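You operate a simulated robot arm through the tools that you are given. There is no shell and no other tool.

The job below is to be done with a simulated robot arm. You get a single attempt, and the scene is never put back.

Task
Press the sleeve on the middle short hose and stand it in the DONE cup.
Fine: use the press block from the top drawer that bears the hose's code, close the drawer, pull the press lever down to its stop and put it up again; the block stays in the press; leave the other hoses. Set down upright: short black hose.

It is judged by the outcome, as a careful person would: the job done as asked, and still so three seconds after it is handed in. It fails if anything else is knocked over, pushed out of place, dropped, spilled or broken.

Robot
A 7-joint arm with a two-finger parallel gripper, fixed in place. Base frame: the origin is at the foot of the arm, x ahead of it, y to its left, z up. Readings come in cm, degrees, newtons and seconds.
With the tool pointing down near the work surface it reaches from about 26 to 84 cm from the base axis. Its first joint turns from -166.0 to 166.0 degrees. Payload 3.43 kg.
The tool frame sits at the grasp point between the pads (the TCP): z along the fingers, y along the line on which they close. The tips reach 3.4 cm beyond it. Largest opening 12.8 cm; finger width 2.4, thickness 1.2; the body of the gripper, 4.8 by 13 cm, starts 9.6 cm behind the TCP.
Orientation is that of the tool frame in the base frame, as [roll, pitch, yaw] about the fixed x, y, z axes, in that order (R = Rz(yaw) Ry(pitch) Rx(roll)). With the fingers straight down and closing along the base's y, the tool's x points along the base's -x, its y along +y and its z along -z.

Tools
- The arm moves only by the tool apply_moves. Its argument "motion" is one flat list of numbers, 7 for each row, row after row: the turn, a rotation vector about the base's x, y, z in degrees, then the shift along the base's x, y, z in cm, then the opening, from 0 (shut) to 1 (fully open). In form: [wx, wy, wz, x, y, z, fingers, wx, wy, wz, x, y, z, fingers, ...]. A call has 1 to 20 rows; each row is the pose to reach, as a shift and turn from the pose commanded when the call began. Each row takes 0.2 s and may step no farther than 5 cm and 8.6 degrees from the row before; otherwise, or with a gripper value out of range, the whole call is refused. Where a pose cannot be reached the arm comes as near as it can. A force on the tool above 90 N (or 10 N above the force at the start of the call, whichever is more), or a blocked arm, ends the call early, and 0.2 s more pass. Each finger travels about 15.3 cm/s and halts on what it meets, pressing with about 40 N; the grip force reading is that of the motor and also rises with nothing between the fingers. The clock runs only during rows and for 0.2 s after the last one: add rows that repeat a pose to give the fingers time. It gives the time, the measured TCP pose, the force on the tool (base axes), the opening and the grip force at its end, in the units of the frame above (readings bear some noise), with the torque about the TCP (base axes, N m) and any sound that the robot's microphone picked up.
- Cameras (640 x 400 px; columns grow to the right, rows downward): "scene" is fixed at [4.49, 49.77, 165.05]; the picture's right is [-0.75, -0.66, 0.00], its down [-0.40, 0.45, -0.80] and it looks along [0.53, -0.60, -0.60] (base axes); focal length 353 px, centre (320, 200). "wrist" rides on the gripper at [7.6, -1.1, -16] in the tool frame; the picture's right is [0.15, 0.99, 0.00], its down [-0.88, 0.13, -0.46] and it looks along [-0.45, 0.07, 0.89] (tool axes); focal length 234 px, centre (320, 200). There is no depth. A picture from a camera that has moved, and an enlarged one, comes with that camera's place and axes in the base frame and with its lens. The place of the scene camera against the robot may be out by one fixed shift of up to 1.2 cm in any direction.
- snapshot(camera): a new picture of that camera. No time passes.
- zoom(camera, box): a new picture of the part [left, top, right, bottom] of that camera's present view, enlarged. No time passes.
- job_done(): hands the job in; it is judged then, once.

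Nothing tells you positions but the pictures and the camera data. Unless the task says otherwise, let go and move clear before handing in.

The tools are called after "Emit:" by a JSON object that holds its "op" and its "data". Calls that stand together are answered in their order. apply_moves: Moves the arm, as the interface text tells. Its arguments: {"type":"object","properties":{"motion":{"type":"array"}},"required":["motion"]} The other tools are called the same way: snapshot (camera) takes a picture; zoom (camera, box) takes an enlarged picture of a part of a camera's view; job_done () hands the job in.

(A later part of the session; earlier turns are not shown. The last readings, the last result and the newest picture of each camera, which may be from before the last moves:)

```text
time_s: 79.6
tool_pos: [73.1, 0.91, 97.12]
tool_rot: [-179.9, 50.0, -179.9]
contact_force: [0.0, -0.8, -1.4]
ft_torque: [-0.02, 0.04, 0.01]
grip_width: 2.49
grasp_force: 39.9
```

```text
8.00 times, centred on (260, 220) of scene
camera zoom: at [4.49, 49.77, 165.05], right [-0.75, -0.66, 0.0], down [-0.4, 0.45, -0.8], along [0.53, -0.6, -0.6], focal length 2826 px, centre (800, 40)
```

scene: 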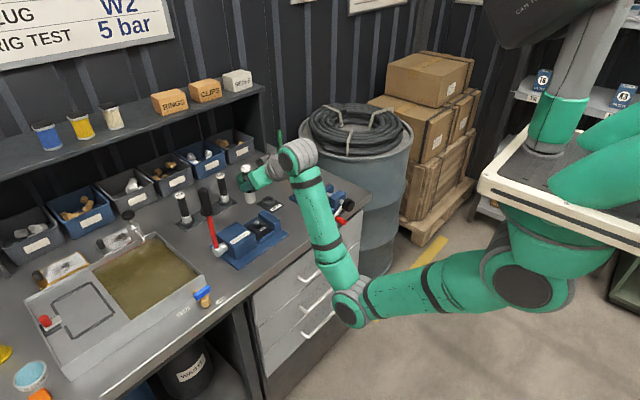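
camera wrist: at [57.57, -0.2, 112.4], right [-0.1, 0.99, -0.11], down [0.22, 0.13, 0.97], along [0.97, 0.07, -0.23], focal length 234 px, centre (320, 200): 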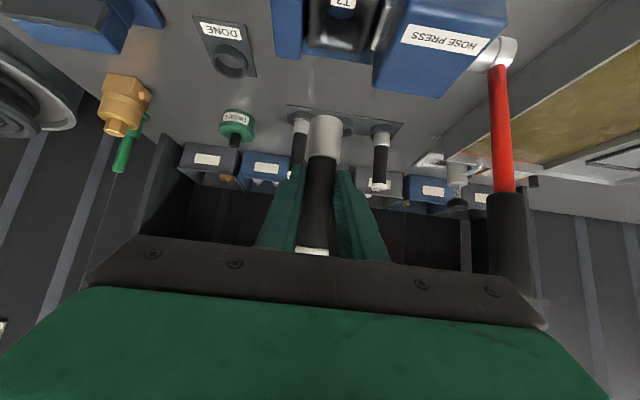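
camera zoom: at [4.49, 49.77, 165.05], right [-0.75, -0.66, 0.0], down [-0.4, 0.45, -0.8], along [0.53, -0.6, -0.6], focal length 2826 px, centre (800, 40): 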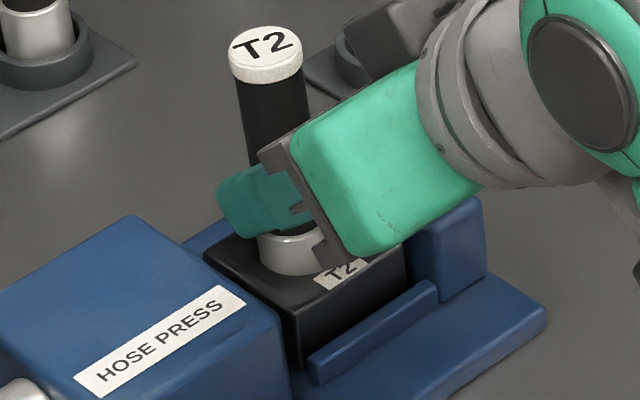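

Emit:
{"op": "apply_moves", "data": {"motion": [0, 0, 0, 0, 0, -0.3, 0.1, 0, 0, 0, 0, 0, -0.6, 0.1, 0, 0, 0, 0, 0, -0.6, 0.1]}}

Emit:
{"op": "zoom", "data": {"camera": "scene", "box": [235, 195, 285, 245]}}

Emit:
{"op": "zoom", "data": {"camera": "wrist", "box": [260, 60, 390, 210]}}

```text
time_s: 80.4
tool_pos: [73.14, 0.94, 96.33]
tool_rot: [-179.9, 50.0, -179.8]
contact_force: [0.2, -0.3, -1.2]
ft_torque: [-0.01, 0.05, 0.0]
grip_width: 2.53
grasp_force: 40.5
```

```text
8.00 times, centred on (260, 220) of scene
camera zoom: at [4.49, 49.77, 165.05], right [-0.75, -0.66, 0.0], down [-0.4, 0.45, -0.8], along [0.53, -0.6, -0.6], focal length 2826 px, centre (800, 40)
```

zoom: 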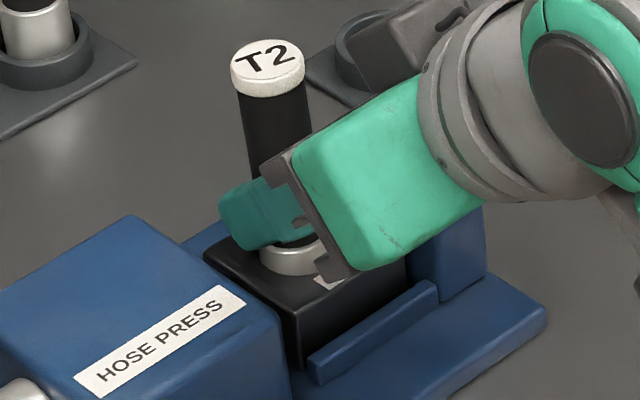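

```text
2.67 times, centred on (325, 135) of wrist
camera zoom: at [56.06, -0.13, 100.72], right [-0.1, 0.99, -0.11], down [0.22, 0.13, 0.97], along [0.97, 0.07, -0.23], focal length 624 px, centre (307, 373)
```

zoom: 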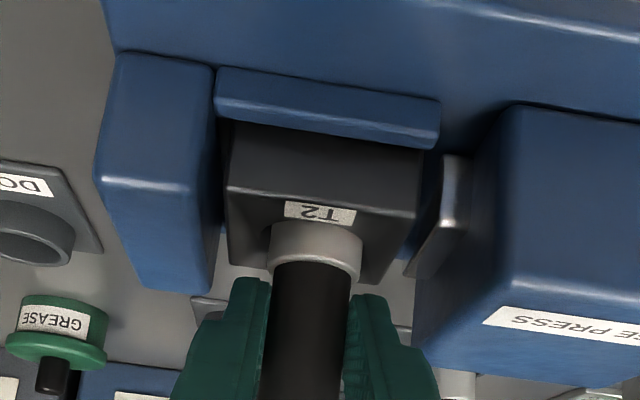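

Emit:
{"op": "apply_moves", "data": {"motion": [0, 0, 0, 0, 0, -0.2, 0.1, 0, 0, 0, 0, 0, -0.4, 0.1, 0, 0, 0, 0, 0, -0.4, 0.1]}}

```text
time_s: 81.2
tool_pos: [73.06, 0.89, 96.0]
tool_rot: [-179.8, 50.1, -179.9]
contact_force: [0.0, 0.8, 1.0]
ft_torque: [-0.01, -0.08, -0.03]
grip_width: 2.49
grasp_force: 40.4
```

The sleeve bottom touches the nest floor. I release gently (opening only to about 3.3 cm because of the end wall) and back out along the tool axis.

Emit:
{"op": "apply_moves", "data": {"motion": [0, 0, 0, 0, 0, 0, 0.18, 0, 0, 0, 0, 0, 0, 0.195, 0, 0, 0, 0, 0, 0, 0.21, 0, 0, 0, 0, 0, 0, 0.235, 0, 0, 0, 0, 0, 0, 0.258, 0, 0, 0, 0, 0, 0, 0.258]}}

Emit:
{"op": "zoom", "data": {"camera": "wrist", "box": [260, 60, 390, 240]}}

Emit:
{"op": "zoom", "data": {"camera": "scene", "box": [235, 195, 285, 245]}}

```text
time_s: 82.6
tool_pos: [73.19, 0.83, 95.95]
tool_rot: [-179.8, 50.0, -179.8]
contact_force: [-0.4, -1.0, 0.4]
ft_torque: [-0.01, -0.01, 0.03]
grip_width: 3.31
grasp_force: 0.1
```

```text
2.22 times, centred on (325, 150) of wrist
camera zoom: at [56.05, -0.1, 100.33], right [-0.1, 0.99, -0.11], down [0.22, 0.13, 0.97], along [0.97, 0.07, -0.23], focal length 520 px, centre (309, 311)
```

zoom: 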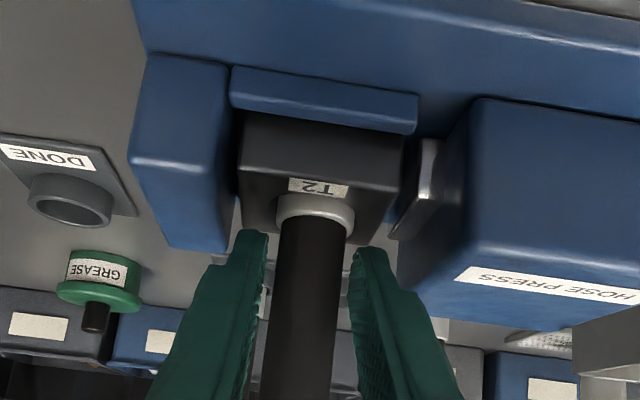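

```text
8.00 times, centred on (260, 220) of scene
camera zoom: at [4.49, 49.77, 165.05], right [-0.75, -0.66, 0.0], down [-0.4, 0.45, -0.8], along [0.53, -0.6, -0.6], focal length 2826 px, centre (800, 40)
```

zoom: 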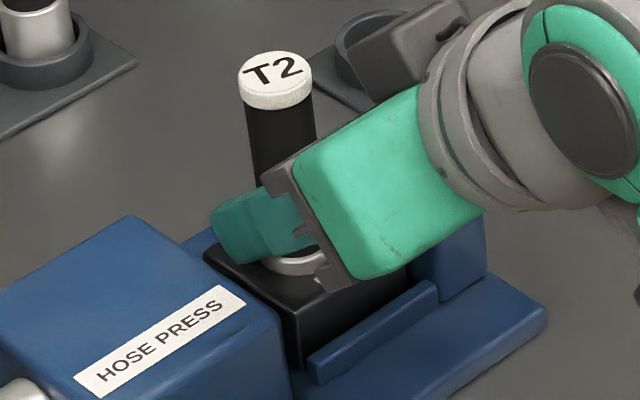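

The hose stands in the block. I back out along the tool axis and rise.

Emit:
{"op": "apply_moves", "data": {"motion": [0, 0, 0, -1.53, 0.05, 1.29, 0.258, 0, 0, 0, -3.06, 0.05, 2.57, 0.258, 0, 0, 0, -5.4, 0.05, 4.5, 0.258, 0, 0, 0, -8.4, 0.05, 7.1, 0.26, 0, 0, 0, -11.5, 0.05, 9.6, 0.26, 0, 0, 0, -11.5, 0.05, 9.6, 0.26]}}

Emit:
{"op": "snapshot", "data": {"camera": "wrist"}}

Emit:
{"op": "zoom", "data": {"camera": "scene", "box": [190, 170, 290, 270]}}

Emit:
{"op": "snapshot", "data": {"camera": "scene"}}

```text
time_s: 84.0
tool_pos: [61.6, 0.96, 105.35]
tool_rot: [-180.0, 50.1, -180.0]
contact_force: [1.1, 0.4, -0.1]
ft_torque: [0.0, 0.0, -0.01]
grip_width: 3.3
grasp_force: 0.1
```

```text
taken
camera wrist: at [44.54, 0.01, 109.94], right [-0.1, 0.99, -0.11], down [0.22, 0.13, 0.97], along [0.97, 0.07, -0.23], focal length 234 px, centre (320, 200)
```

wrist: 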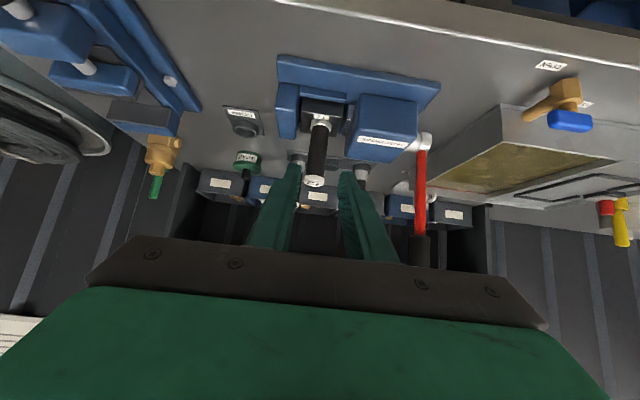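

```text
4.00 times, centred on (240, 220) of scene
camera zoom: at [4.49, 49.77, 165.05], right [-0.75, -0.66, 0.0], down [-0.4, 0.45, -0.8], along [0.53, -0.6, -0.6], focal length 1413 px, centre (640, 120)
```

zoom: 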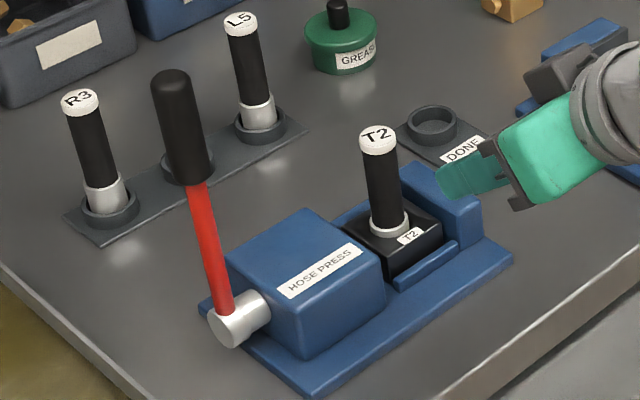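

```text
taken
```

scene: 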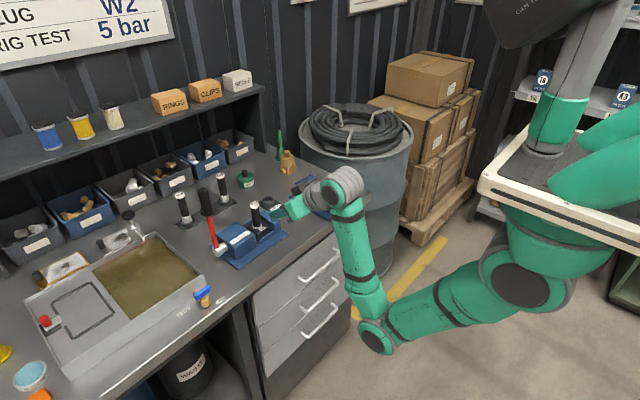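

The T2 hose stands upright in the block. Next is the lever: pivot near (74.6,16,92), black grip z≈105–113.7 at (74.6,15.9), vertical now. I'll go above it with the fingers open and nearly aligned with the lever.

Emit:
{"op": "apply_moves", "data": {"motion": [0, 7, 0, 0, 0, 4, 0.3, 0, 14, 0, 0.5, 0, 8, 0.35, 0, 21, 0, 1, 1, 12, 0.4, 0, 28, 0, 1.5, 2, 16, 0.4, 0, 35, 0, 2.5, 4, 19, 0.4, 0, 35, 0, 4.5, 8, 20, 0.4, 0, 35, 0, 6.5, 12, 20, 0.4, 0, 35, 0, 8.5, 15, 20, 0.4, 0, 35, 0, 8.5, 15, 20, 0.4]}}

Emit:
{"op": "snapshot", "data": {"camera": "wrist"}}

Emit:
{"op": "snapshot", "data": {"camera": "scene"}}

```text
time_s: 86.0
tool_pos: [70.12, 15.86, 125.61]
tool_rot: [-180.0, 15.0, 180.0]
contact_force: [-0.4, -0.8, 0.0]
ft_torque: [-0.04, -0.02, 0.03]
grip_width: 5.11
grasp_force: 0.1
out of reach, approached as far as the arm can: row 1, 2, 3, 4
```

```text
taken
camera wrist: at [58.74, 14.9, 139.01], right [-0.14, 0.99, -0.04], down [0.73, 0.13, 0.67], along [0.67, 0.07, -0.74], focal length 234 px, centre (320, 200)
```

wrist: 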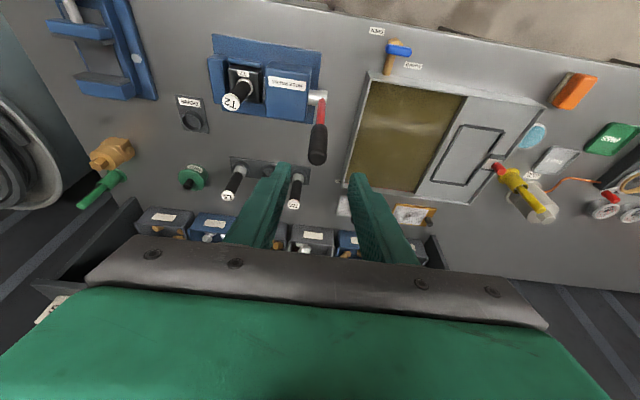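

```text
taken
```

scene: 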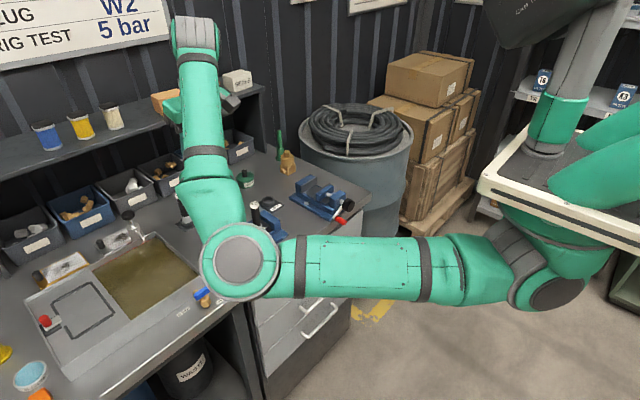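

Emit:
{"op": "zoom", "data": {"camera": "wrist", "box": [220, 60, 400, 200]}}

Emit:
{"op": "zoom", "data": {"camera": "scene", "box": [160, 60, 300, 260]}}

```text
2.86 times, centred on (310, 130) of wrist
camera zoom: at [58.74, 14.9, 139.01], right [-0.14, 0.99, -0.04], down [0.73, 0.13, 0.67], along [0.67, 0.07, -0.74], focal length 669 px, centre (349, 400)
```

zoom: 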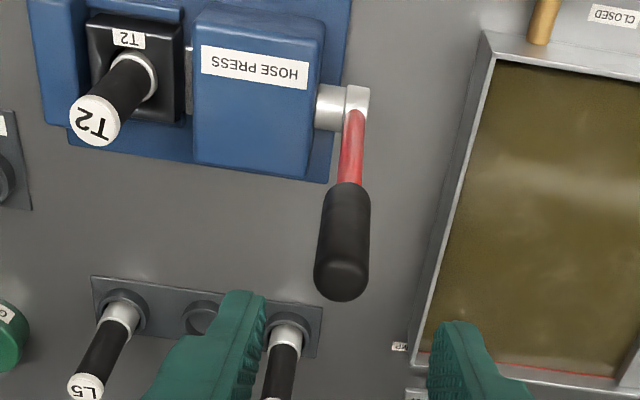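

```text
2.00 times, centred on (230, 160) of scene
camera zoom: at [4.49, 49.77, 165.05], right [-0.75, -0.66, 0.0], down [-0.4, 0.45, -0.8], along [0.53, -0.6, -0.6], focal length 706 px, centre (500, 280)
```

zoom: 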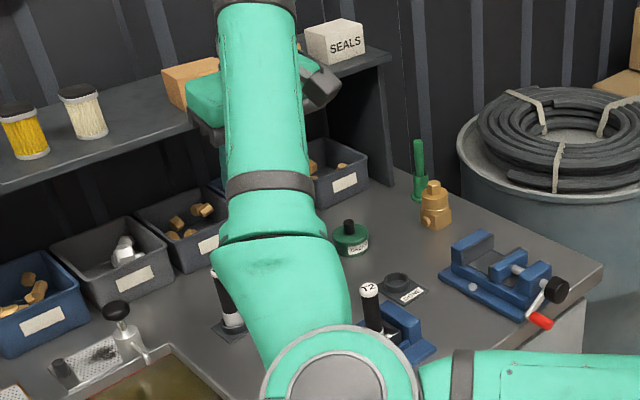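

The lever grip is lined up below the fingers (0.2 cm to -y). I descend along the tool axis in two stages.

Emit:
{"op": "apply_moves", "data": {"motion": [0, 0, 0, 1, -0.2, -3.8, 0.38, 0, 0, 0, 2, -0.2, -7.5, 0.36, 0, 0, 0, 2.6, -0.2, -10, 0.36, 0, 0, 0, 2.6, -0.2, -10, 0.36]}}

Emit:
{"op": "zoom", "data": {"camera": "wrist", "box": [220, 60, 420, 220]}}

Emit:
{"op": "snapshot", "data": {"camera": "scene"}}

```text
time_s: 87.0
tool_pos: [72.66, 15.6, 115.5]
tool_rot: [-180.0, 15.0, 179.8]
contact_force: [-0.8, -0.3, 0.5]
ft_torque: [-0.01, -0.06, -0.01]
grip_width: 4.59
grasp_force: 0.0
```

```text
2.50 times, centred on (320, 140) of wrist
camera zoom: at [61.21, 14.55, 128.97], right [-0.14, 0.99, -0.04], down [0.73, 0.13, 0.67], along [0.67, 0.07, -0.74], focal length 585 px, centre (320, 350)
```

zoom: 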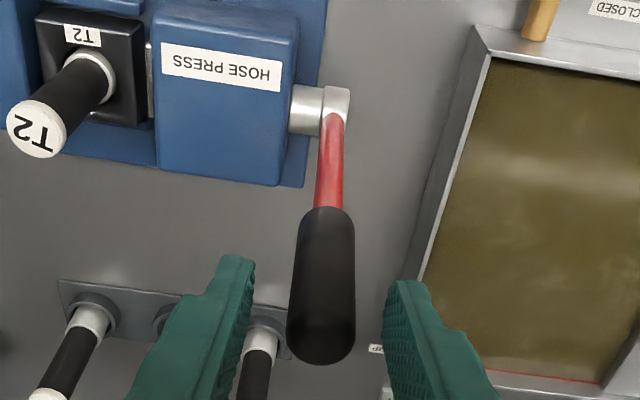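

```text
taken
```

scene: 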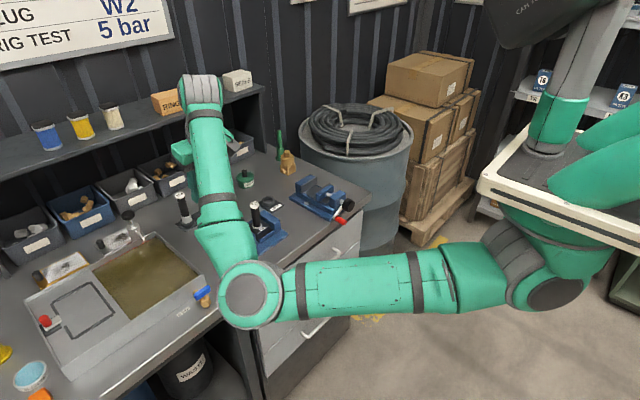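

Emit:
{"op": "apply_moves", "data": {"motion": [0, 0, 0, 0.7, 0.1, -2.6, 0.36, 0, 0, 0, 1.45, 0.15, -5.3, 0.36, 0, 0, 0, 1.45, 0.15, -5.3, 0.36]}}

Emit:
{"op": "zoom", "data": {"camera": "wrist", "box": [220, 60, 420, 220]}}

Emit:
{"op": "zoom", "data": {"camera": "scene", "box": [150, 80, 310, 280]}}

```text
time_s: 87.8
tool_pos: [74.12, 15.93, 110.1]
tool_rot: [-180.0, 15.0, -179.8]
contact_force: [-0.8, -0.5, 0.0]
ft_torque: [0.01, -0.03, -0.02]
grip_width: 4.61
grasp_force: 0.0
```

```text
2.50 times, centred on (320, 140) of wrist
camera zoom: at [62.76, 14.88, 123.55], right [-0.14, 0.99, -0.04], down [0.73, 0.13, 0.67], along [0.67, 0.07, -0.74], focal length 585 px, centre (320, 350)
```

zoom: 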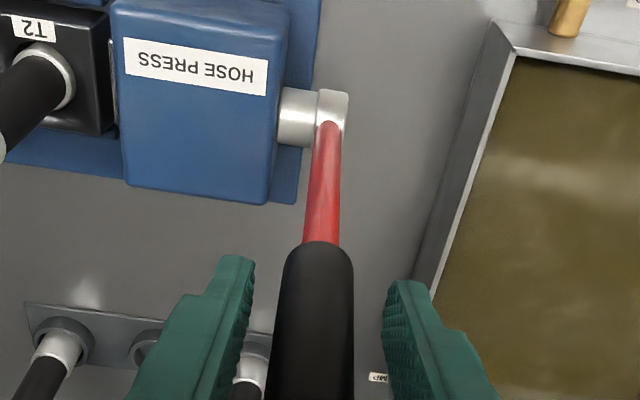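

```text
2.00 times, centred on (230, 180) of scene
camera zoom: at [4.49, 49.77, 165.05], right [-0.75, -0.66, 0.0], down [-0.4, 0.45, -0.8], along [0.53, -0.6, -0.6], focal length 706 px, centre (500, 240)
```

zoom: 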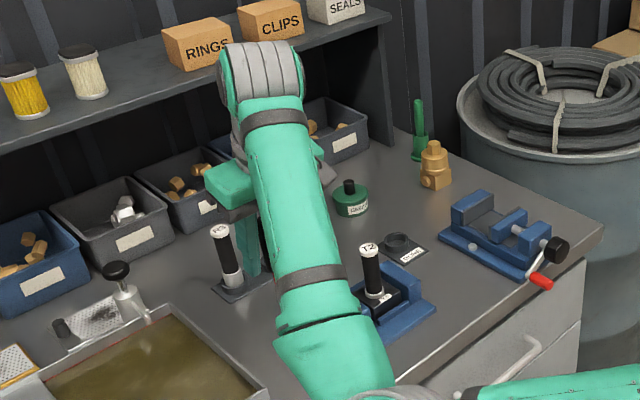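

The grip is between the pads. I close on it.

Emit:
{"op": "apply_moves", "data": {"motion": [0, 0, 0, 0.2, -0.05, 0, 0.3, 0, 0, 0, 0.2, -0.05, 0, 0.22, 0, 0, 0, 0.2, -0.05, 0, 0.15, 0, 0, 0, 0.2, -0.05, 0, 0.1, 0, 0, 0, 0.2, -0.05, 0, 0.1]}}

Emit:
{"op": "zoom", "data": {"camera": "wrist", "box": [220, 60, 420, 220]}}

```text
time_s: 89.0
tool_pos: [74.35, 15.73, 110.24]
tool_rot: [-179.8, 15.0, -180.0]
contact_force: [0.9, -6.8, 0.6]
ft_torque: [0.04, -0.06, -0.02]
grip_width: 2.42
grasp_force: 44.7
```

```text
2.50 times, centred on (320, 140) of wrist
camera zoom: at [62.95, 14.74, 123.6], right [-0.14, 0.99, -0.04], down [0.73, 0.13, 0.67], along [0.67, 0.07, -0.74], focal length 585 px, centre (320, 350)
```

zoom: 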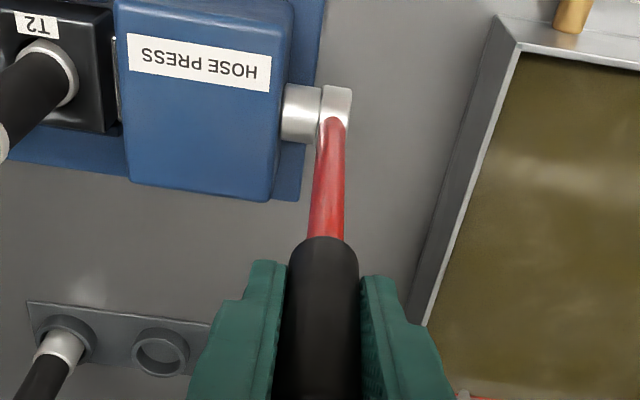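

The lever grip is held (2.4 cm). I pull it along its arc toward the robot, first to about 30°, rotating the tool with it.

Emit:
{"op": "apply_moves", "data": {"motion": [0, -4.2, 0, -1.9, 0, -0.12, 0.1, 0, -8.4, 0, -3.79, 0, -0.43, 0.1, 0, -12.6, 0, -5.63, 0, -0.94, 0.1, 0, -16.8, 0, -7.4, 0, -1.64, 0.1, 0, -21, 0, -9.1, 0, -2.52, 0.1, 0, -21, 0, -9.1, 0, -2.52, 0.1]}}

Emit:
{"op": "zoom", "data": {"camera": "wrist", "box": [220, 60, 420, 220]}}

Emit:
{"op": "snapshot", "data": {"camera": "scene"}}

```text
time_s: 90.4
tool_pos: [65.25, 15.74, 107.53]
tool_rot: [-179.9, 35.9, -179.9]
contact_force: [8.5, -11.4, -9.0]
ft_torque: [-0.05, -0.64, 0.15]
grip_width: 2.43
grasp_force: 45.0
```

```text
2.50 times, centred on (320, 140) of wrist
camera zoom: at [49.78, 14.74, 116.04], right [-0.12, 0.99, -0.09], down [0.45, 0.13, 0.88], along [0.89, 0.07, -0.46], focal length 585 px, centre (320, 350)
```

zoom: 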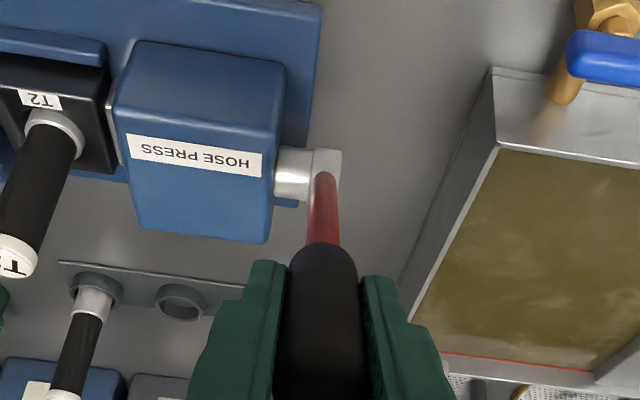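

```text
taken
```

scene: 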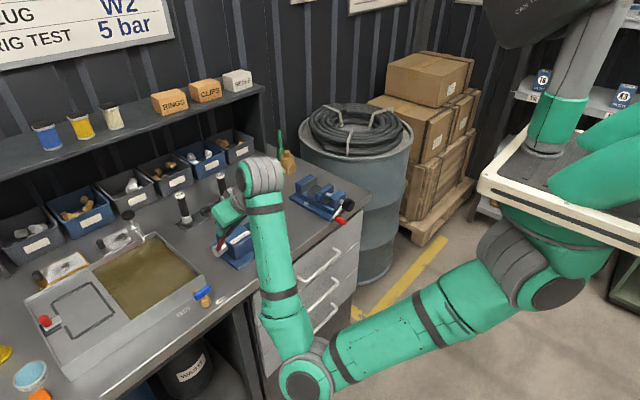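

The lever is following with low force. I continue to about 60°.

Emit:
{"op": "apply_moves", "data": {"motion": [0, -4.2, 0, -1.59, 0, -1.05, 0.1, 0, -8.4, 0, -3.07, 0, -2.27, 0.1, 0, -12.6, 0, -4.4, 0, -3.63, 0.1, 0, -16.8, 0, -5.59, 0, -5.12, 0.1, 0, -21, 0, -6.62, 0, -6.73, 0.1, 0, -21, 0, -6.62, 0, -6.73, 0.1]}}

Emit:
{"op": "zoom", "data": {"camera": "wrist", "box": [220, 60, 420, 220]}}

Emit:
{"op": "snapshot", "data": {"camera": "scene"}}

```text
time_s: 91.8
tool_pos: [58.68, 15.67, 100.87]
tool_rot: [-180.0, 56.9, -180.0]
contact_force: [8.8, -21.5, -4.5]
ft_torque: [-0.14, -0.36, 0.07]
grip_width: 2.42
grasp_force: 44.9
```

```text
2.50 times, centred on (320, 140) of wrist
camera zoom: at [41.13, 14.75, 103.25], right [-0.08, 0.99, -0.12], down [0.1, 0.13, 0.99], along [0.99, 0.07, -0.11], focal length 585 px, centre (320, 350)
```

zoom: 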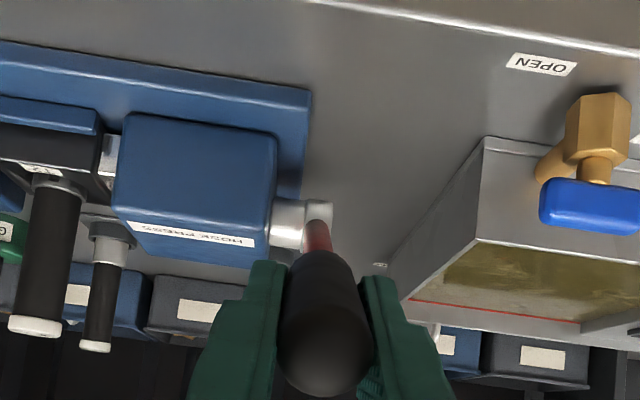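

```text
taken
```

scene: 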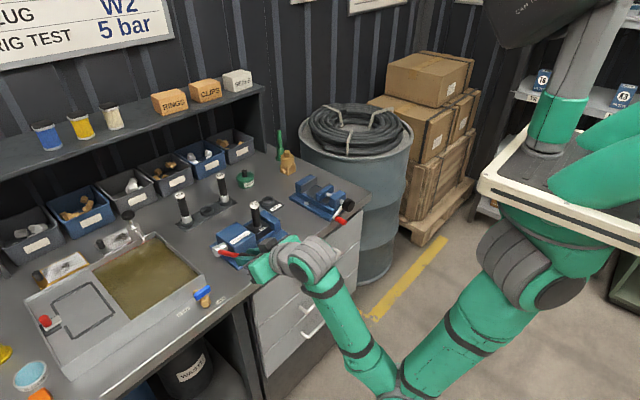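

No stop yet at about 60°. I continue in smaller increments toward 75°, with a small y correction.

Emit:
{"op": "apply_moves", "data": {"motion": [0, -1.5, 0, -0.45, -0.1, -0.85, 0.1, 0, -3, 0, -0.85, -0.15, -1.71, 0.1, 0, -4, 0, -1.2, -0.15, -2.6, 0.1, 0, -5, 0, -1.52, -0.15, -3.5, 0.1, 0, -5, 0, -1.52, -0.15, -3.5, 0.1]}}

Emit:
{"op": "zoom", "data": {"camera": "scene", "box": [190, 190, 330, 320]}}

```text
time_s: 93.0
tool_pos: [57.09, 15.76, 97.35]
tool_rot: [-179.7, 62.1, -179.7]
contact_force: [0.2, -0.2, -0.3]
ft_torque: [-0.01, -0.02, 0.01]
grip_width: 1.29
grasp_force: 0.0
```

```text
3.08 times, centred on (260, 255) of scene
camera zoom: at [4.49, 49.77, 165.05], right [-0.75, -0.66, 0.0], down [-0.4, 0.45, -0.8], along [0.53, -0.6, -0.6], focal length 1087 px, centre (505, 31)
```

zoom: 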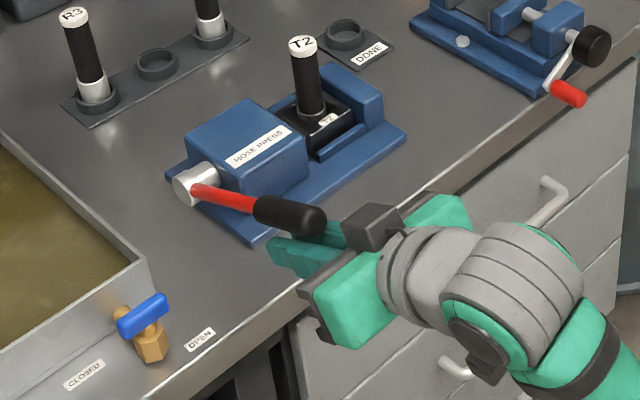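

The fingers slipped off below the grip; the lever now rests at about 64°. I'll slide sideways out from under it (toward -y), then look at the lever and the ram.

Emit:
{"op": "apply_moves", "data": {"motion": [0, 0, 0, 0, 0, -0.6, 0.1, 0, 0, 0, 0, -3, -0.6, 0.1, 0, 0, 0, 0, -7, -0.6, 0.1, 0, 0, 0, 0, -11, -0.6, 0.1, 0, 8, 0, 0, -11, 3, 0.1, 0, 16, 0, 0, -11, 7, 0.1, 0, 24, 0, 0, -11, 11, 0.1, 0, 32, 0, 0, -11, 15, 0.1, 0, 32, 0, 0, -11, 15, 0.1]}}

Emit:
{"op": "snapshot", "data": {"camera": "wrist"}}

Emit:
{"op": "snapshot", "data": {"camera": "scene"}}

Emit:
{"op": "zoom", "data": {"camera": "scene", "box": [190, 180, 310, 280]}}

```text
time_s: 95.2
tool_pos: [55.63, 2.87, 107.06]
tool_rot: [-171.3, 24.2, -175.9]
contact_force: [-0.6, 0.8, -0.1]
ft_torque: [-0.03, -0.04, 0.01]
grip_width: 1.3
grasp_force: 0.1
out of reach, approached as far as the arm can: row 6, 7, 8
stopped in row 9: the arm was blocked; the commanded pose is now the measured one
```

```text
taken
camera wrist: at [42.26, 3.31, 118.41], right [-0.14, 0.97, -0.19], down [0.61, 0.24, 0.75], along [0.78, -0.01, -0.63], focal length 234 px, centre (320, 200)
```

wrist: 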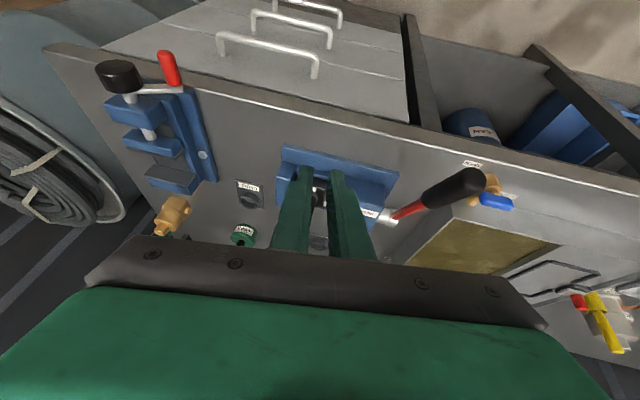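

```text
taken
```

scene: 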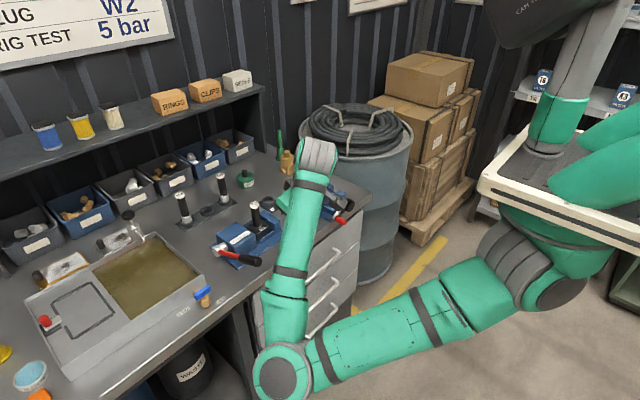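

```text
4.00 times, centred on (250, 230) of scene
camera zoom: at [4.49, 49.77, 165.05], right [-0.75, -0.66, 0.0], down [-0.4, 0.45, -0.8], along [0.53, -0.6, -0.6], focal length 1413 px, centre (600, 80)
```

zoom: 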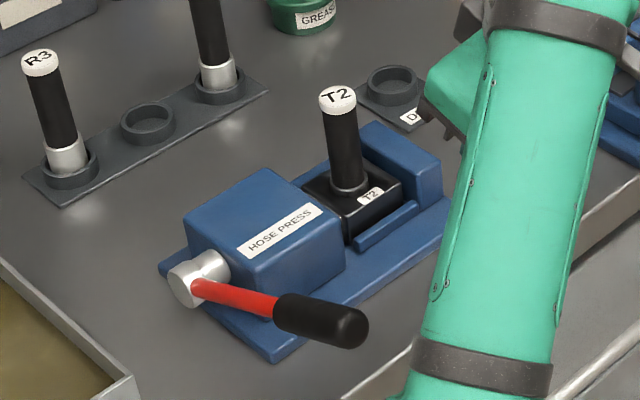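

The arm reported being blocked while re-orienting (no tool force). I check the scene closely before moving on.

Emit:
{"op": "zoom", "data": {"camera": "scene", "box": [235, 190, 275, 250]}}

Emit:
{"op": "zoom", "data": {"camera": "scene", "box": [240, 280, 400, 400]}}

Emit:
{"op": "zoom", "data": {"camera": "wrist", "box": [270, 130, 510, 250]}}

```text
6.67 times, centred on (255, 220) of scene
camera zoom: at [4.49, 49.77, 165.05], right [-0.75, -0.66, 0.0], down [-0.4, 0.45, -0.8], along [0.53, -0.6, -0.6], focal length 2355 px, centre (753, 67)
```

zoom: 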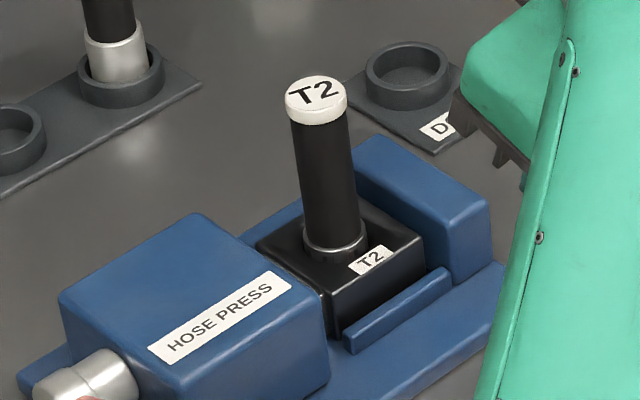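

```text
3.33 times, centred on (320, 340) of scene
camera zoom: at [4.49, 49.77, 165.05], right [-0.75, -0.66, 0.0], down [-0.4, 0.45, -0.8], along [0.53, -0.6, -0.6], focal length 1178 px, centre (320, -267)
```

zoom: 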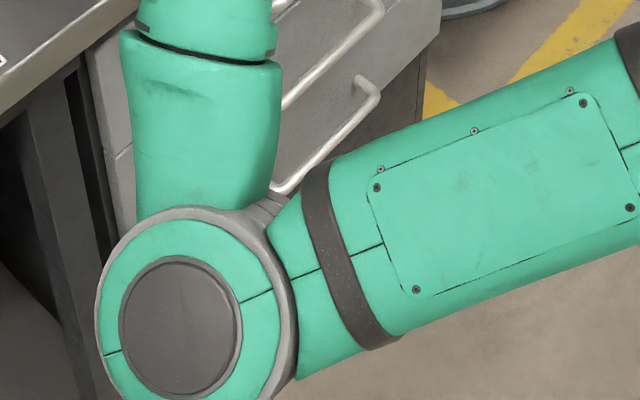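

```text
2.67 times, centred on (390, 190) of wrist
camera zoom: at [42.26, 3.31, 118.41], right [-0.14, 0.97, -0.19], down [0.61, 0.24, 0.75], along [0.78, -0.01, -0.63], focal length 624 px, centre (133, 227)
```

zoom: 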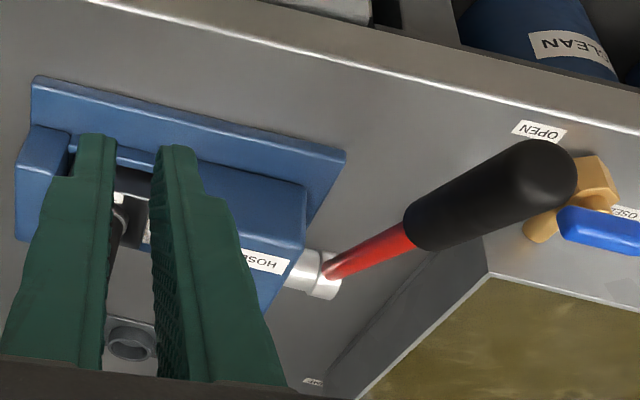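

The hose now sits deeper with its sleeve in the block throat, so the ram has acted; the lever rests near 63°. I first move up/forward to free the arm posture and straighten the tool.

Emit:
{"op": "apply_moves", "data": {"motion": [2.5, 0, 0, 1.5, 0, 3, 0.1, 5, 0, 0, 3, 0, 6, 0.1, 8, 0, -0.5, 4.5, 0, 9, 0.1, 8, 0, -0.5, 5.5, 0, 12, 0.1, 8, 0, -0.5, 5.5, 0, 12, 0.1]}}

Emit:
{"op": "snapshot", "data": {"camera": "scene"}}

Emit:
{"op": "snapshot", "data": {"camera": "wrist"}}

```text
time_s: 96.4
tool_pos: [61.3, 2.89, 119.05]
tool_rot: [179.9, 24.6, 180.0]
contact_force: [1.0, 1.0, 0.0]
ft_torque: [0.01, 0.0, 0.04]
grip_width: 1.27
grasp_force: 0.1
```

```text
taken
```

scene: 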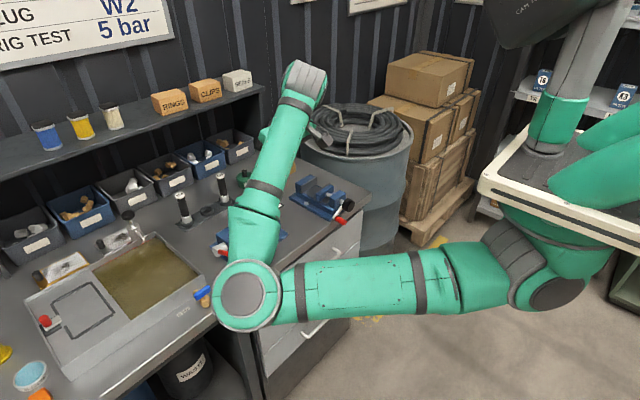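

```text
taken
camera wrist: at [47.83, 1.82, 130.41], right [-0.13, 0.99, -0.06], down [0.61, 0.13, 0.78], along [0.78, 0.07, -0.62], focal length 234 px, centre (320, 200)
```

wrist: 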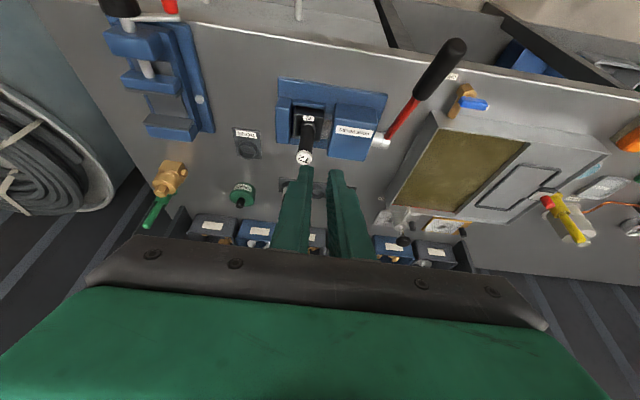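

Tool is straight again. To verify the lever is at its stop I'll press down on top of its grip with the closed fingertips; first I move above it.

Emit:
{"op": "apply_moves", "data": {"motion": [0, 0, 0, -0.5, 4.3, -1, 0, 0, 0, 0, -1, 8.6, -3, 0, 0, 0, 0, -1.8, 13, -5, 0, 0, 0, 0, -1.8, 13, -8.5, 0, 0, 0, 0, -1.8, 13, -11, 0, 0, 0, 0, -1.8, 13, -11, 0]}}

Emit:
{"op": "zoom", "data": {"camera": "wrist", "box": [220, 40, 420, 240]}}

Emit:
{"op": "snapshot", "data": {"camera": "scene"}}

```text
time_s: 97.8
tool_pos: [59.43, 16.08, 107.9]
tool_rot: [179.8, 24.6, -180.0]
contact_force: [-0.1, 0.1, 0.8]
ft_torque: [0.0, -0.01, 0.0]
grip_width: 0.0
grasp_force: 33.0
```

```text
2.00 times, centred on (320, 140) of wrist
camera zoom: at [45.96, 14.92, 119.27], right [-0.14, 0.99, -0.06], down [0.61, 0.13, 0.78], along [0.78, 0.07, -0.62], focal length 468 px, centre (320, 320)
```

zoom: 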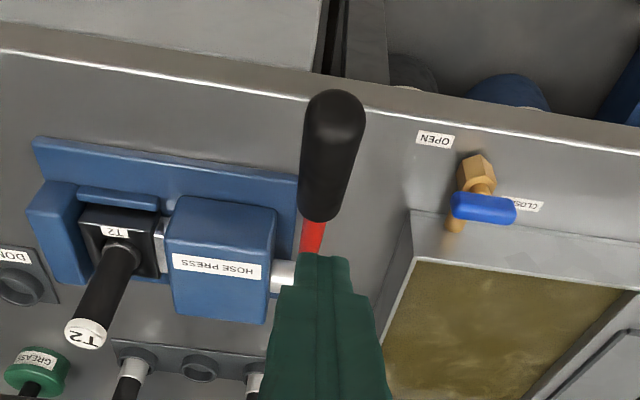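

```text
taken
```

scene: 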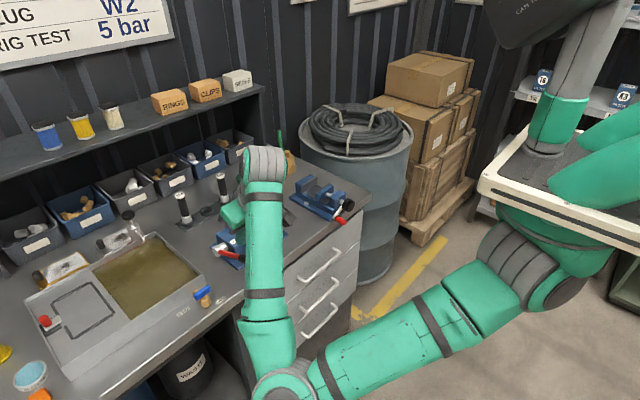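

Emit:
{"op": "apply_moves", "data": {"motion": [0, 0, 0, 0, -0.2, -1.5, 0, 0, 0, 0, 0, -0.2, -2.8, 0, 0, 0, 0, 0, -0.2, -3.4, 0, 0, 0, 0, 0, -0.2, -3.9, 0, 0, 0, 0, 0, -0.2, -3.9, 0]}}

Emit:
{"op": "zoom", "data": {"camera": "wrist", "box": [220, 40, 420, 240]}}

```text
time_s: 99.0
tool_pos: [59.51, 15.72, 104.29]
tool_rot: [179.8, 24.8, -179.9]
contact_force: [2.8, -0.8, 20.6]
ft_torque: [-0.07, -0.16, -0.03]
grip_width: 0.0
grasp_force: 33.1
```

```text
2.00 times, centred on (320, 140) of wrist
camera zoom: at [45.95, 14.66, 115.55], right [-0.14, 0.99, -0.06], down [0.61, 0.13, 0.78], along [0.78, 0.07, -0.62], focal length 468 px, centre (320, 320)
```

zoom: 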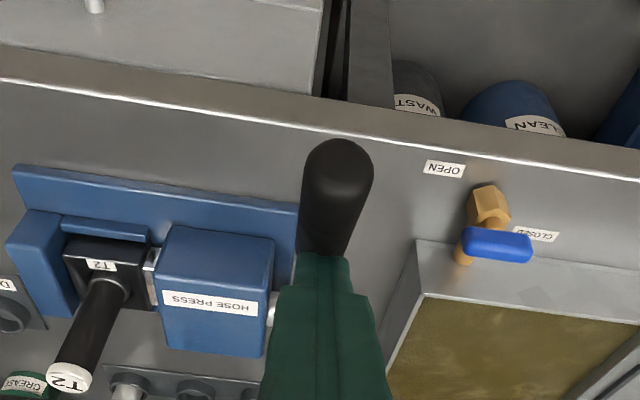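

Contact with the grip (20 N). I press a little further to see whether the lever still moves or is at its stop.

Emit:
{"op": "apply_moves", "data": {"motion": [0, 0, 0, -0.2, 0, -0.4, 0, 0, 0, 0, -0.3, 0, -0.7, 0, 0, 0, 0, -0.3, 0, -0.7, 0]}}

Emit:
{"op": "zoom", "data": {"camera": "wrist", "box": [220, 40, 420, 240]}}

```text
time_s: 99.7
tool_pos: [59.42, 15.83, 104.25]
tool_rot: [179.7, 26.0, -180.0]
contact_force: [5.4, -2.7, 15.8]
ft_torque: [-0.16, -0.24, -0.05]
grip_width: 0.0
grasp_force: 32.7
stopped in row 3: the force on the tool passed its limit at 93 N (the readings are from after the stop); the commanded pose is now the measured one
```

```text
2.00 times, centred on (320, 140) of wrist
camera zoom: at [45.73, 14.72, 115.22], right [-0.13, 0.99, -0.06], down [0.59, 0.13, 0.8], along [0.79, 0.07, -0.6], focal length 468 px, centre (320, 320)
```

zoom: 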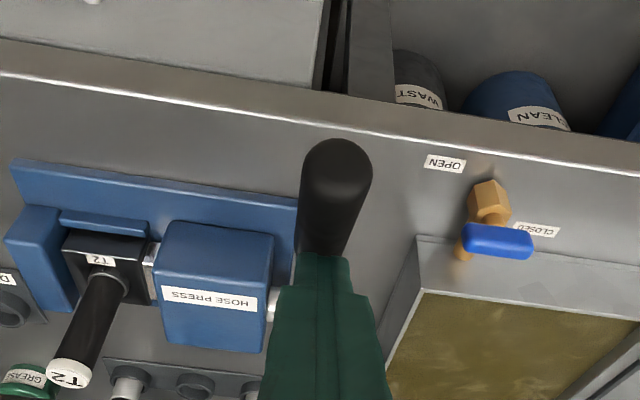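

The lever is solidly at its stop (93 N, no movement). Now I put it up again: rise, open and tilt to about 55°, then straddle the grip from above.

Emit:
{"op": "apply_moves", "data": {"motion": [0, 0, 0, 0, 0, 1.5, 0, 0, 0, 0, 0, 0, 3.5, 0.1, 0, -7.5, 0, -0.3, 0, 4, 0.25, 0, -15, 0, -0.6, 0, 4, 0.36, 0, -22.5, 0, -0.9, 0, 4, 0.36, 0, -29, 0, -0.9, 0, 4, 0.36, 0, -29, 0, -0.9, 0, 4, 0.36]}}

Emit:
{"op": "zoom", "data": {"camera": "wrist", "box": [220, 40, 420, 240]}}

Emit:
{"op": "snapshot", "data": {"camera": "scene"}}

```text
time_s: 101.3
tool_pos: [58.51, 15.73, 107.98]
tool_rot: [179.8, 54.7, -180.0]
contact_force: [0.1, -0.1, -0.2]
ft_torque: [0.02, 0.01, 0.02]
grip_width: 4.61
grasp_force: 0.1
```

```text
2.00 times, centred on (320, 140) of wrist
camera zoom: at [41.14, 14.72, 111.09], right [-0.09, 0.99, -0.12], down [0.14, 0.13, 0.98], along [0.99, 0.07, -0.14], focal length 468 px, centre (320, 320)
```

zoom: 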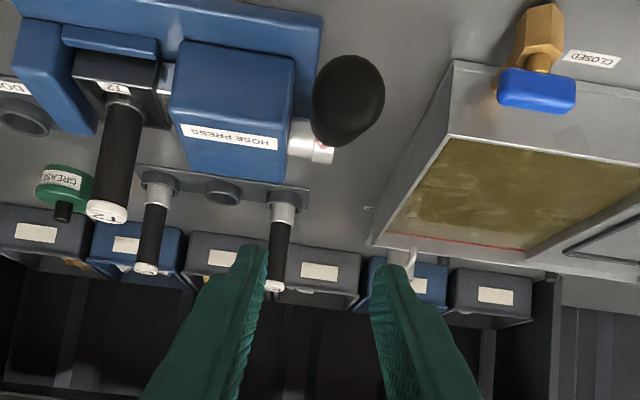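

```text
taken
```

scene: 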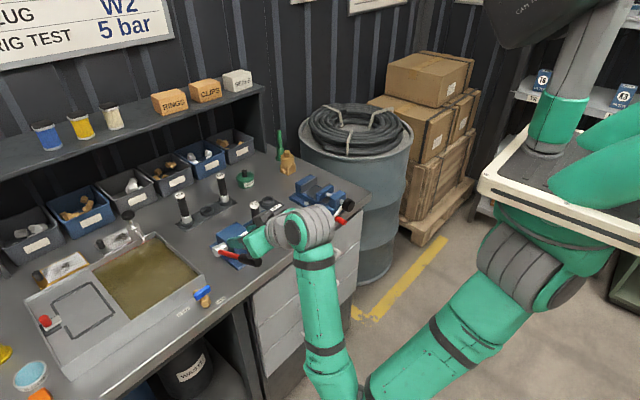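

Emit:
{"op": "apply_moves", "data": {"motion": [0, 0, 0, -0.1, -0.1, -2.5, 0.36, 0, 0, 0, -0.2, -0.12, -5, 0.36, 0, 0, 0, -0.3, -0.12, -7.2, 0.36, 0, 0, 0, -0.3, -0.12, -7.9, 0.36, 0, 0, 0, -0.3, -0.12, -7.9, 0.36]}}

Emit:
{"op": "zoom", "data": {"camera": "wrist", "box": [220, 60, 420, 240]}}

Emit:
{"op": "zoom", "data": {"camera": "scene", "box": [190, 190, 330, 320]}}

```text
time_s: 102.5
tool_pos: [58.15, 15.69, 100.07]
tool_rot: [179.8, 54.7, -179.9]
contact_force: [-0.5, 0.5, -0.4]
ft_torque: [0.03, 0.02, -0.02]
grip_width: 4.61
grasp_force: 0.0
```

```text
2.22 times, centred on (320, 150) of wrist
camera zoom: at [40.88, 14.63, 103.15], right [-0.09, 0.99, -0.12], down [0.14, 0.13, 0.98], along [0.99, 0.07, -0.15], focal length 520 px, centre (320, 311)
```

zoom: 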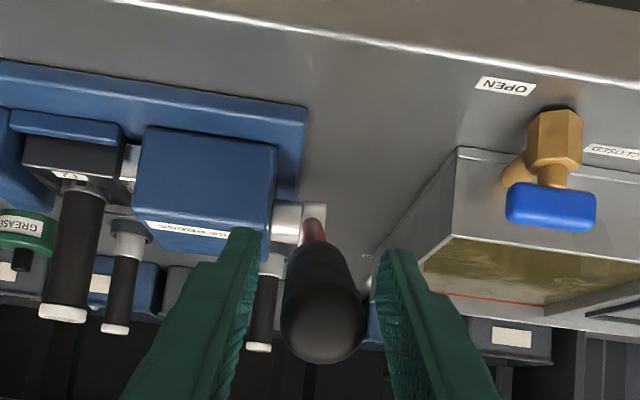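

```text
3.08 times, centred on (260, 255) of scene
camera zoom: at [4.49, 49.77, 165.05], right [-0.75, -0.66, 0.0], down [-0.4, 0.45, -0.8], along [0.53, -0.6, -0.6], focal length 1087 px, centre (505, 31)
```

zoom: 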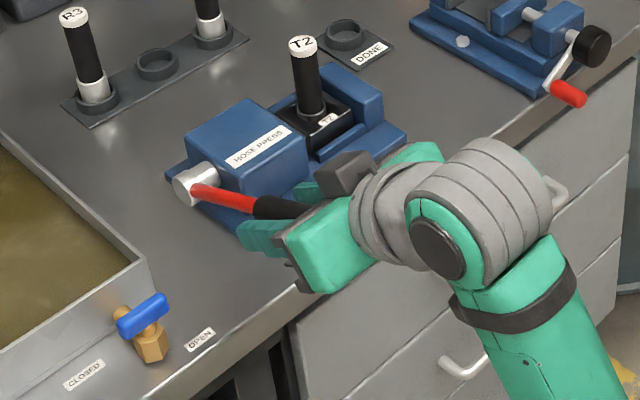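

The grip is between the pads again. I close on it.

Emit:
{"op": "apply_moves", "data": {"motion": [0, 0, 0, 0, 0, 0, 0.28, 0, 0, 0, 0, 0, 0, 0.2, 0, 0, 0, 0, 0, 0, 0.12, 0, 0, 0, 0, 0, 0, 0.1, 0, 0, 0, 0, 0, 0, 0.1]}}

Emit:
{"op": "zoom", "data": {"camera": "wrist", "box": [220, 60, 420, 240]}}

```text
time_s: 103.7
tool_pos: [58.31, 15.67, 100.15]
tool_rot: [179.8, 54.8, -179.9]
contact_force: [-0.7, 2.7, 0.1]
ft_torque: [-0.86, 0.03, -1.92]
grip_width: 2.43
grasp_force: 44.7
```

```text
2.22 times, centred on (320, 150) of wrist
camera zoom: at [40.87, 14.63, 103.16], right [-0.09, 0.99, -0.12], down [0.14, 0.13, 0.98], along [0.99, 0.07, -0.15], focal length 520 px, centre (320, 311)
```

zoom: 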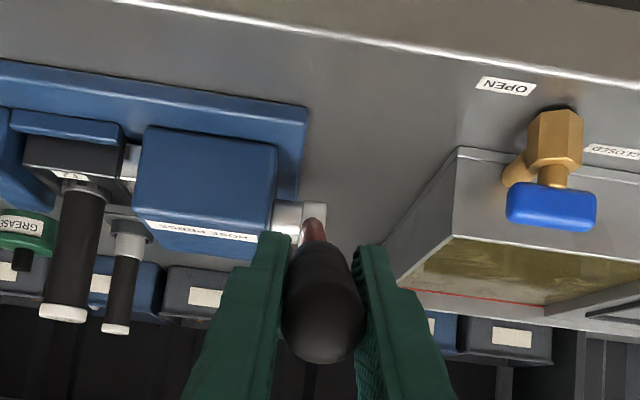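

Gripped. I move it back up along the arc, first to about 33°.

Emit:
{"op": "apply_moves", "data": {"motion": [0, 4.2, 0, 0.99, 0, 1.72, 0.1, 0, 8.4, 0, 2.11, 0, 3.26, 0.1, 0, 12.6, 0, 3.38, 0, 4.67, 0.1, 0, 16.8, 0, 4.79, 0, 5.94, 0.1, 0, 21, 0, 6.33, 0, 7.05, 0.1, 0, 21, 0, 6.33, 0, 7.05, 0.1]}}

Emit:
{"op": "zoom", "data": {"camera": "wrist", "box": [220, 60, 420, 240]}}

Emit:
{"op": "snapshot", "data": {"camera": "scene"}}

```text
time_s: 105.1
tool_pos: [64.52, 15.81, 107.4]
tool_rot: [179.9, 33.8, -179.9]
contact_force: [-8.9, -1.6, 2.5]
ft_torque: [-1.65, 1.02, -1.2]
grip_width: 2.48
grasp_force: 45.1
```

```text
2.22 times, centred on (320, 150) of wrist
camera zoom: at [49.42, 14.62, 116.36], right [-0.13, 0.99, -0.08], down [0.48, 0.13, 0.87], along [0.87, 0.07, -0.49], focal length 520 px, centre (320, 311)
```

zoom: 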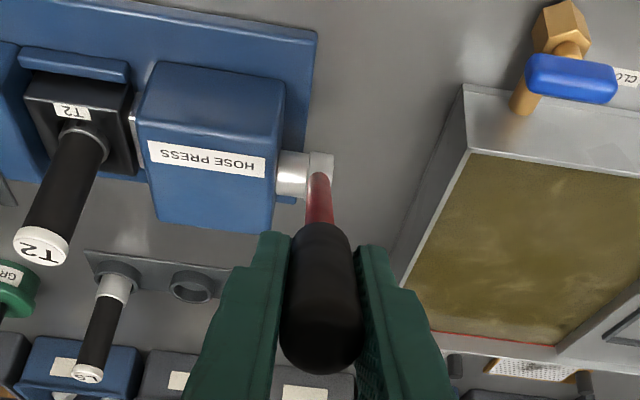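

```text
taken
```

scene: 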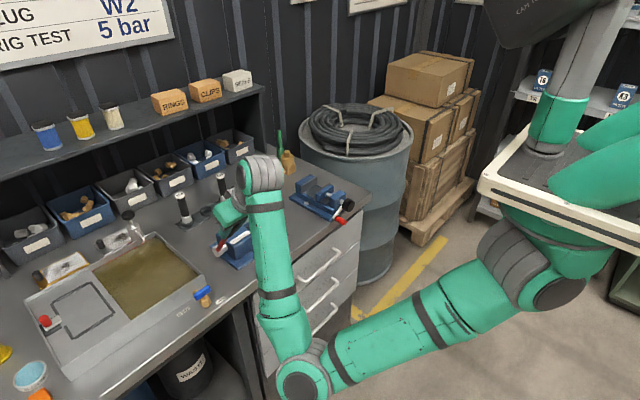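

Emit:
{"op": "apply_moves", "data": {"motion": [0, 4, 0, 1.64, 0, 0.95, 0.1, 0, 8, 0, 3.37, 0, 1.73, 0.1, 0, 12, 0, 5.18, 0, 2.31, 0.1, 0, 16, 0, 7.03, 0, 2.71, 0.1, 0, 18, 0, 8.92, 0, 2.9, 0.1, 0, 19, 0, 9.6, 0, 2.93, 0.1, 0, 19, 0, 9.6, 0, 2.93, 0.1]}}

Emit:
{"op": "zoom", "data": {"camera": "wrist", "box": [220, 60, 420, 240]}}

Emit:
{"op": "snapshot", "data": {"camera": "scene"}}

```text
time_s: 106.7
tool_pos: [74.2, 15.78, 110.17]
tool_rot: [179.7, 14.8, -179.9]
contact_force: [-8.1, -3.1, 5.9]
ft_torque: [-2.13, 1.28, -0.21]
grip_width: 2.45
grasp_force: 45.0
```

```text
2.22 times, centred on (320, 150) of wrist
camera zoom: at [62.8, 14.63, 123.64], right [-0.14, 0.99, -0.03], down [0.74, 0.13, 0.67], along [0.66, 0.07, -0.75], focal length 520 px, centre (320, 311)
```

zoom: 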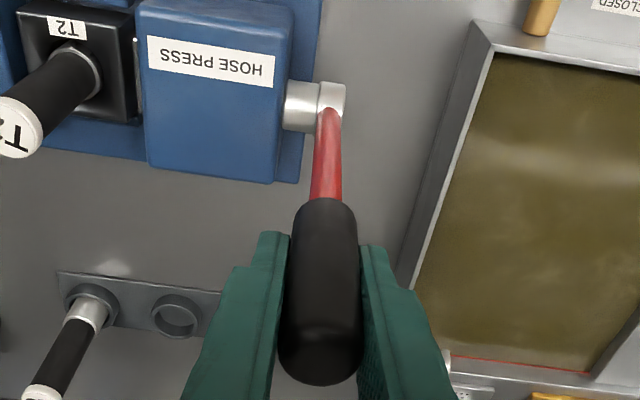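

```text
taken
```

scene: 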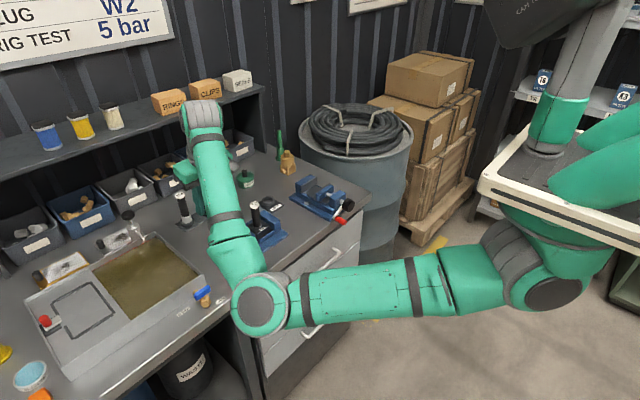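

The lever is essentially vertical again. I nudge it slightly further to make sure it's fully up.

Emit:
{"op": "apply_moves", "data": {"motion": [0, 0, 0, 0.3, 0, 0, 0.1, 0, 0, 0, 0.6, 0, 0, 0.1, 0, 0, 0, 0.6, 0, 0, 0.1]}}

```text
time_s: 107.5
tool_pos: [74.76, 15.74, 110.11]
tool_rot: [179.7, 14.7, -179.9]
contact_force: [-8.1, -1.7, 1.7]
ft_torque: [-1.78, 1.29, -0.13]
grip_width: 2.46
grasp_force: 44.6
```

Emit:
{"op": "apply_moves", "data": {"motion": [0, 0, 0, 0.3, 0, 0, 0.1, 0, 0, 0, 0.6, 0, 0, 0.1, 0, 0, 0, 0.6, 0, 0, 0.1]}}

Emit:
{"op": "zoom", "data": {"camera": "wrist", "box": [220, 60, 420, 240]}}

```text
time_s: 108.3
tool_pos: [75.28, 15.7, 110.2]
tool_rot: [179.6, 14.7, -179.9]
contact_force: [-20.7, -3.4, -0.9]
ft_torque: [-1.45, 0.53, -0.02]
grip_width: 2.44
grasp_force: 45.1
```

```text
2.22 times, centred on (320, 150) of wrist
camera zoom: at [63.9, 14.63, 123.67], right [-0.14, 0.99, -0.03], down [0.74, 0.13, 0.66], along [0.66, 0.07, -0.75], focal length 520 px, centre (320, 311)
```

zoom: 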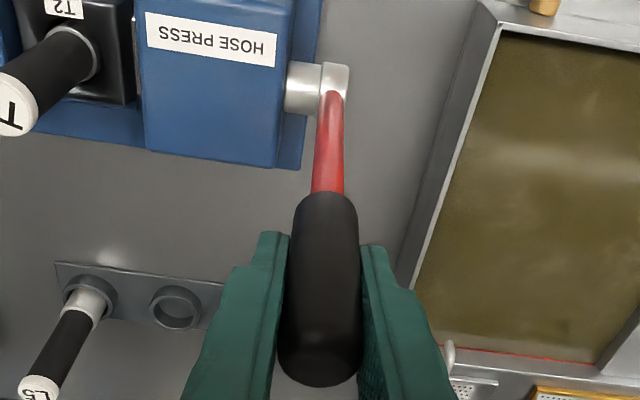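

Emit:
{"op": "apply_moves", "data": {"motion": [0, 0, 0, 0.3, 0, 0, 0.1, 0, 0, 0, 0.3, 0, 0, 0.1]}}

```text
time_s: 108.9
tool_pos: [75.55, 15.73, 110.2]
tool_rot: [179.7, 14.5, -180.0]
contact_force: [-31.9, -3.2, -3.6]
ft_torque: [-1.08, -0.09, 0.1]
grip_width: 2.44
grasp_force: 45.4
```

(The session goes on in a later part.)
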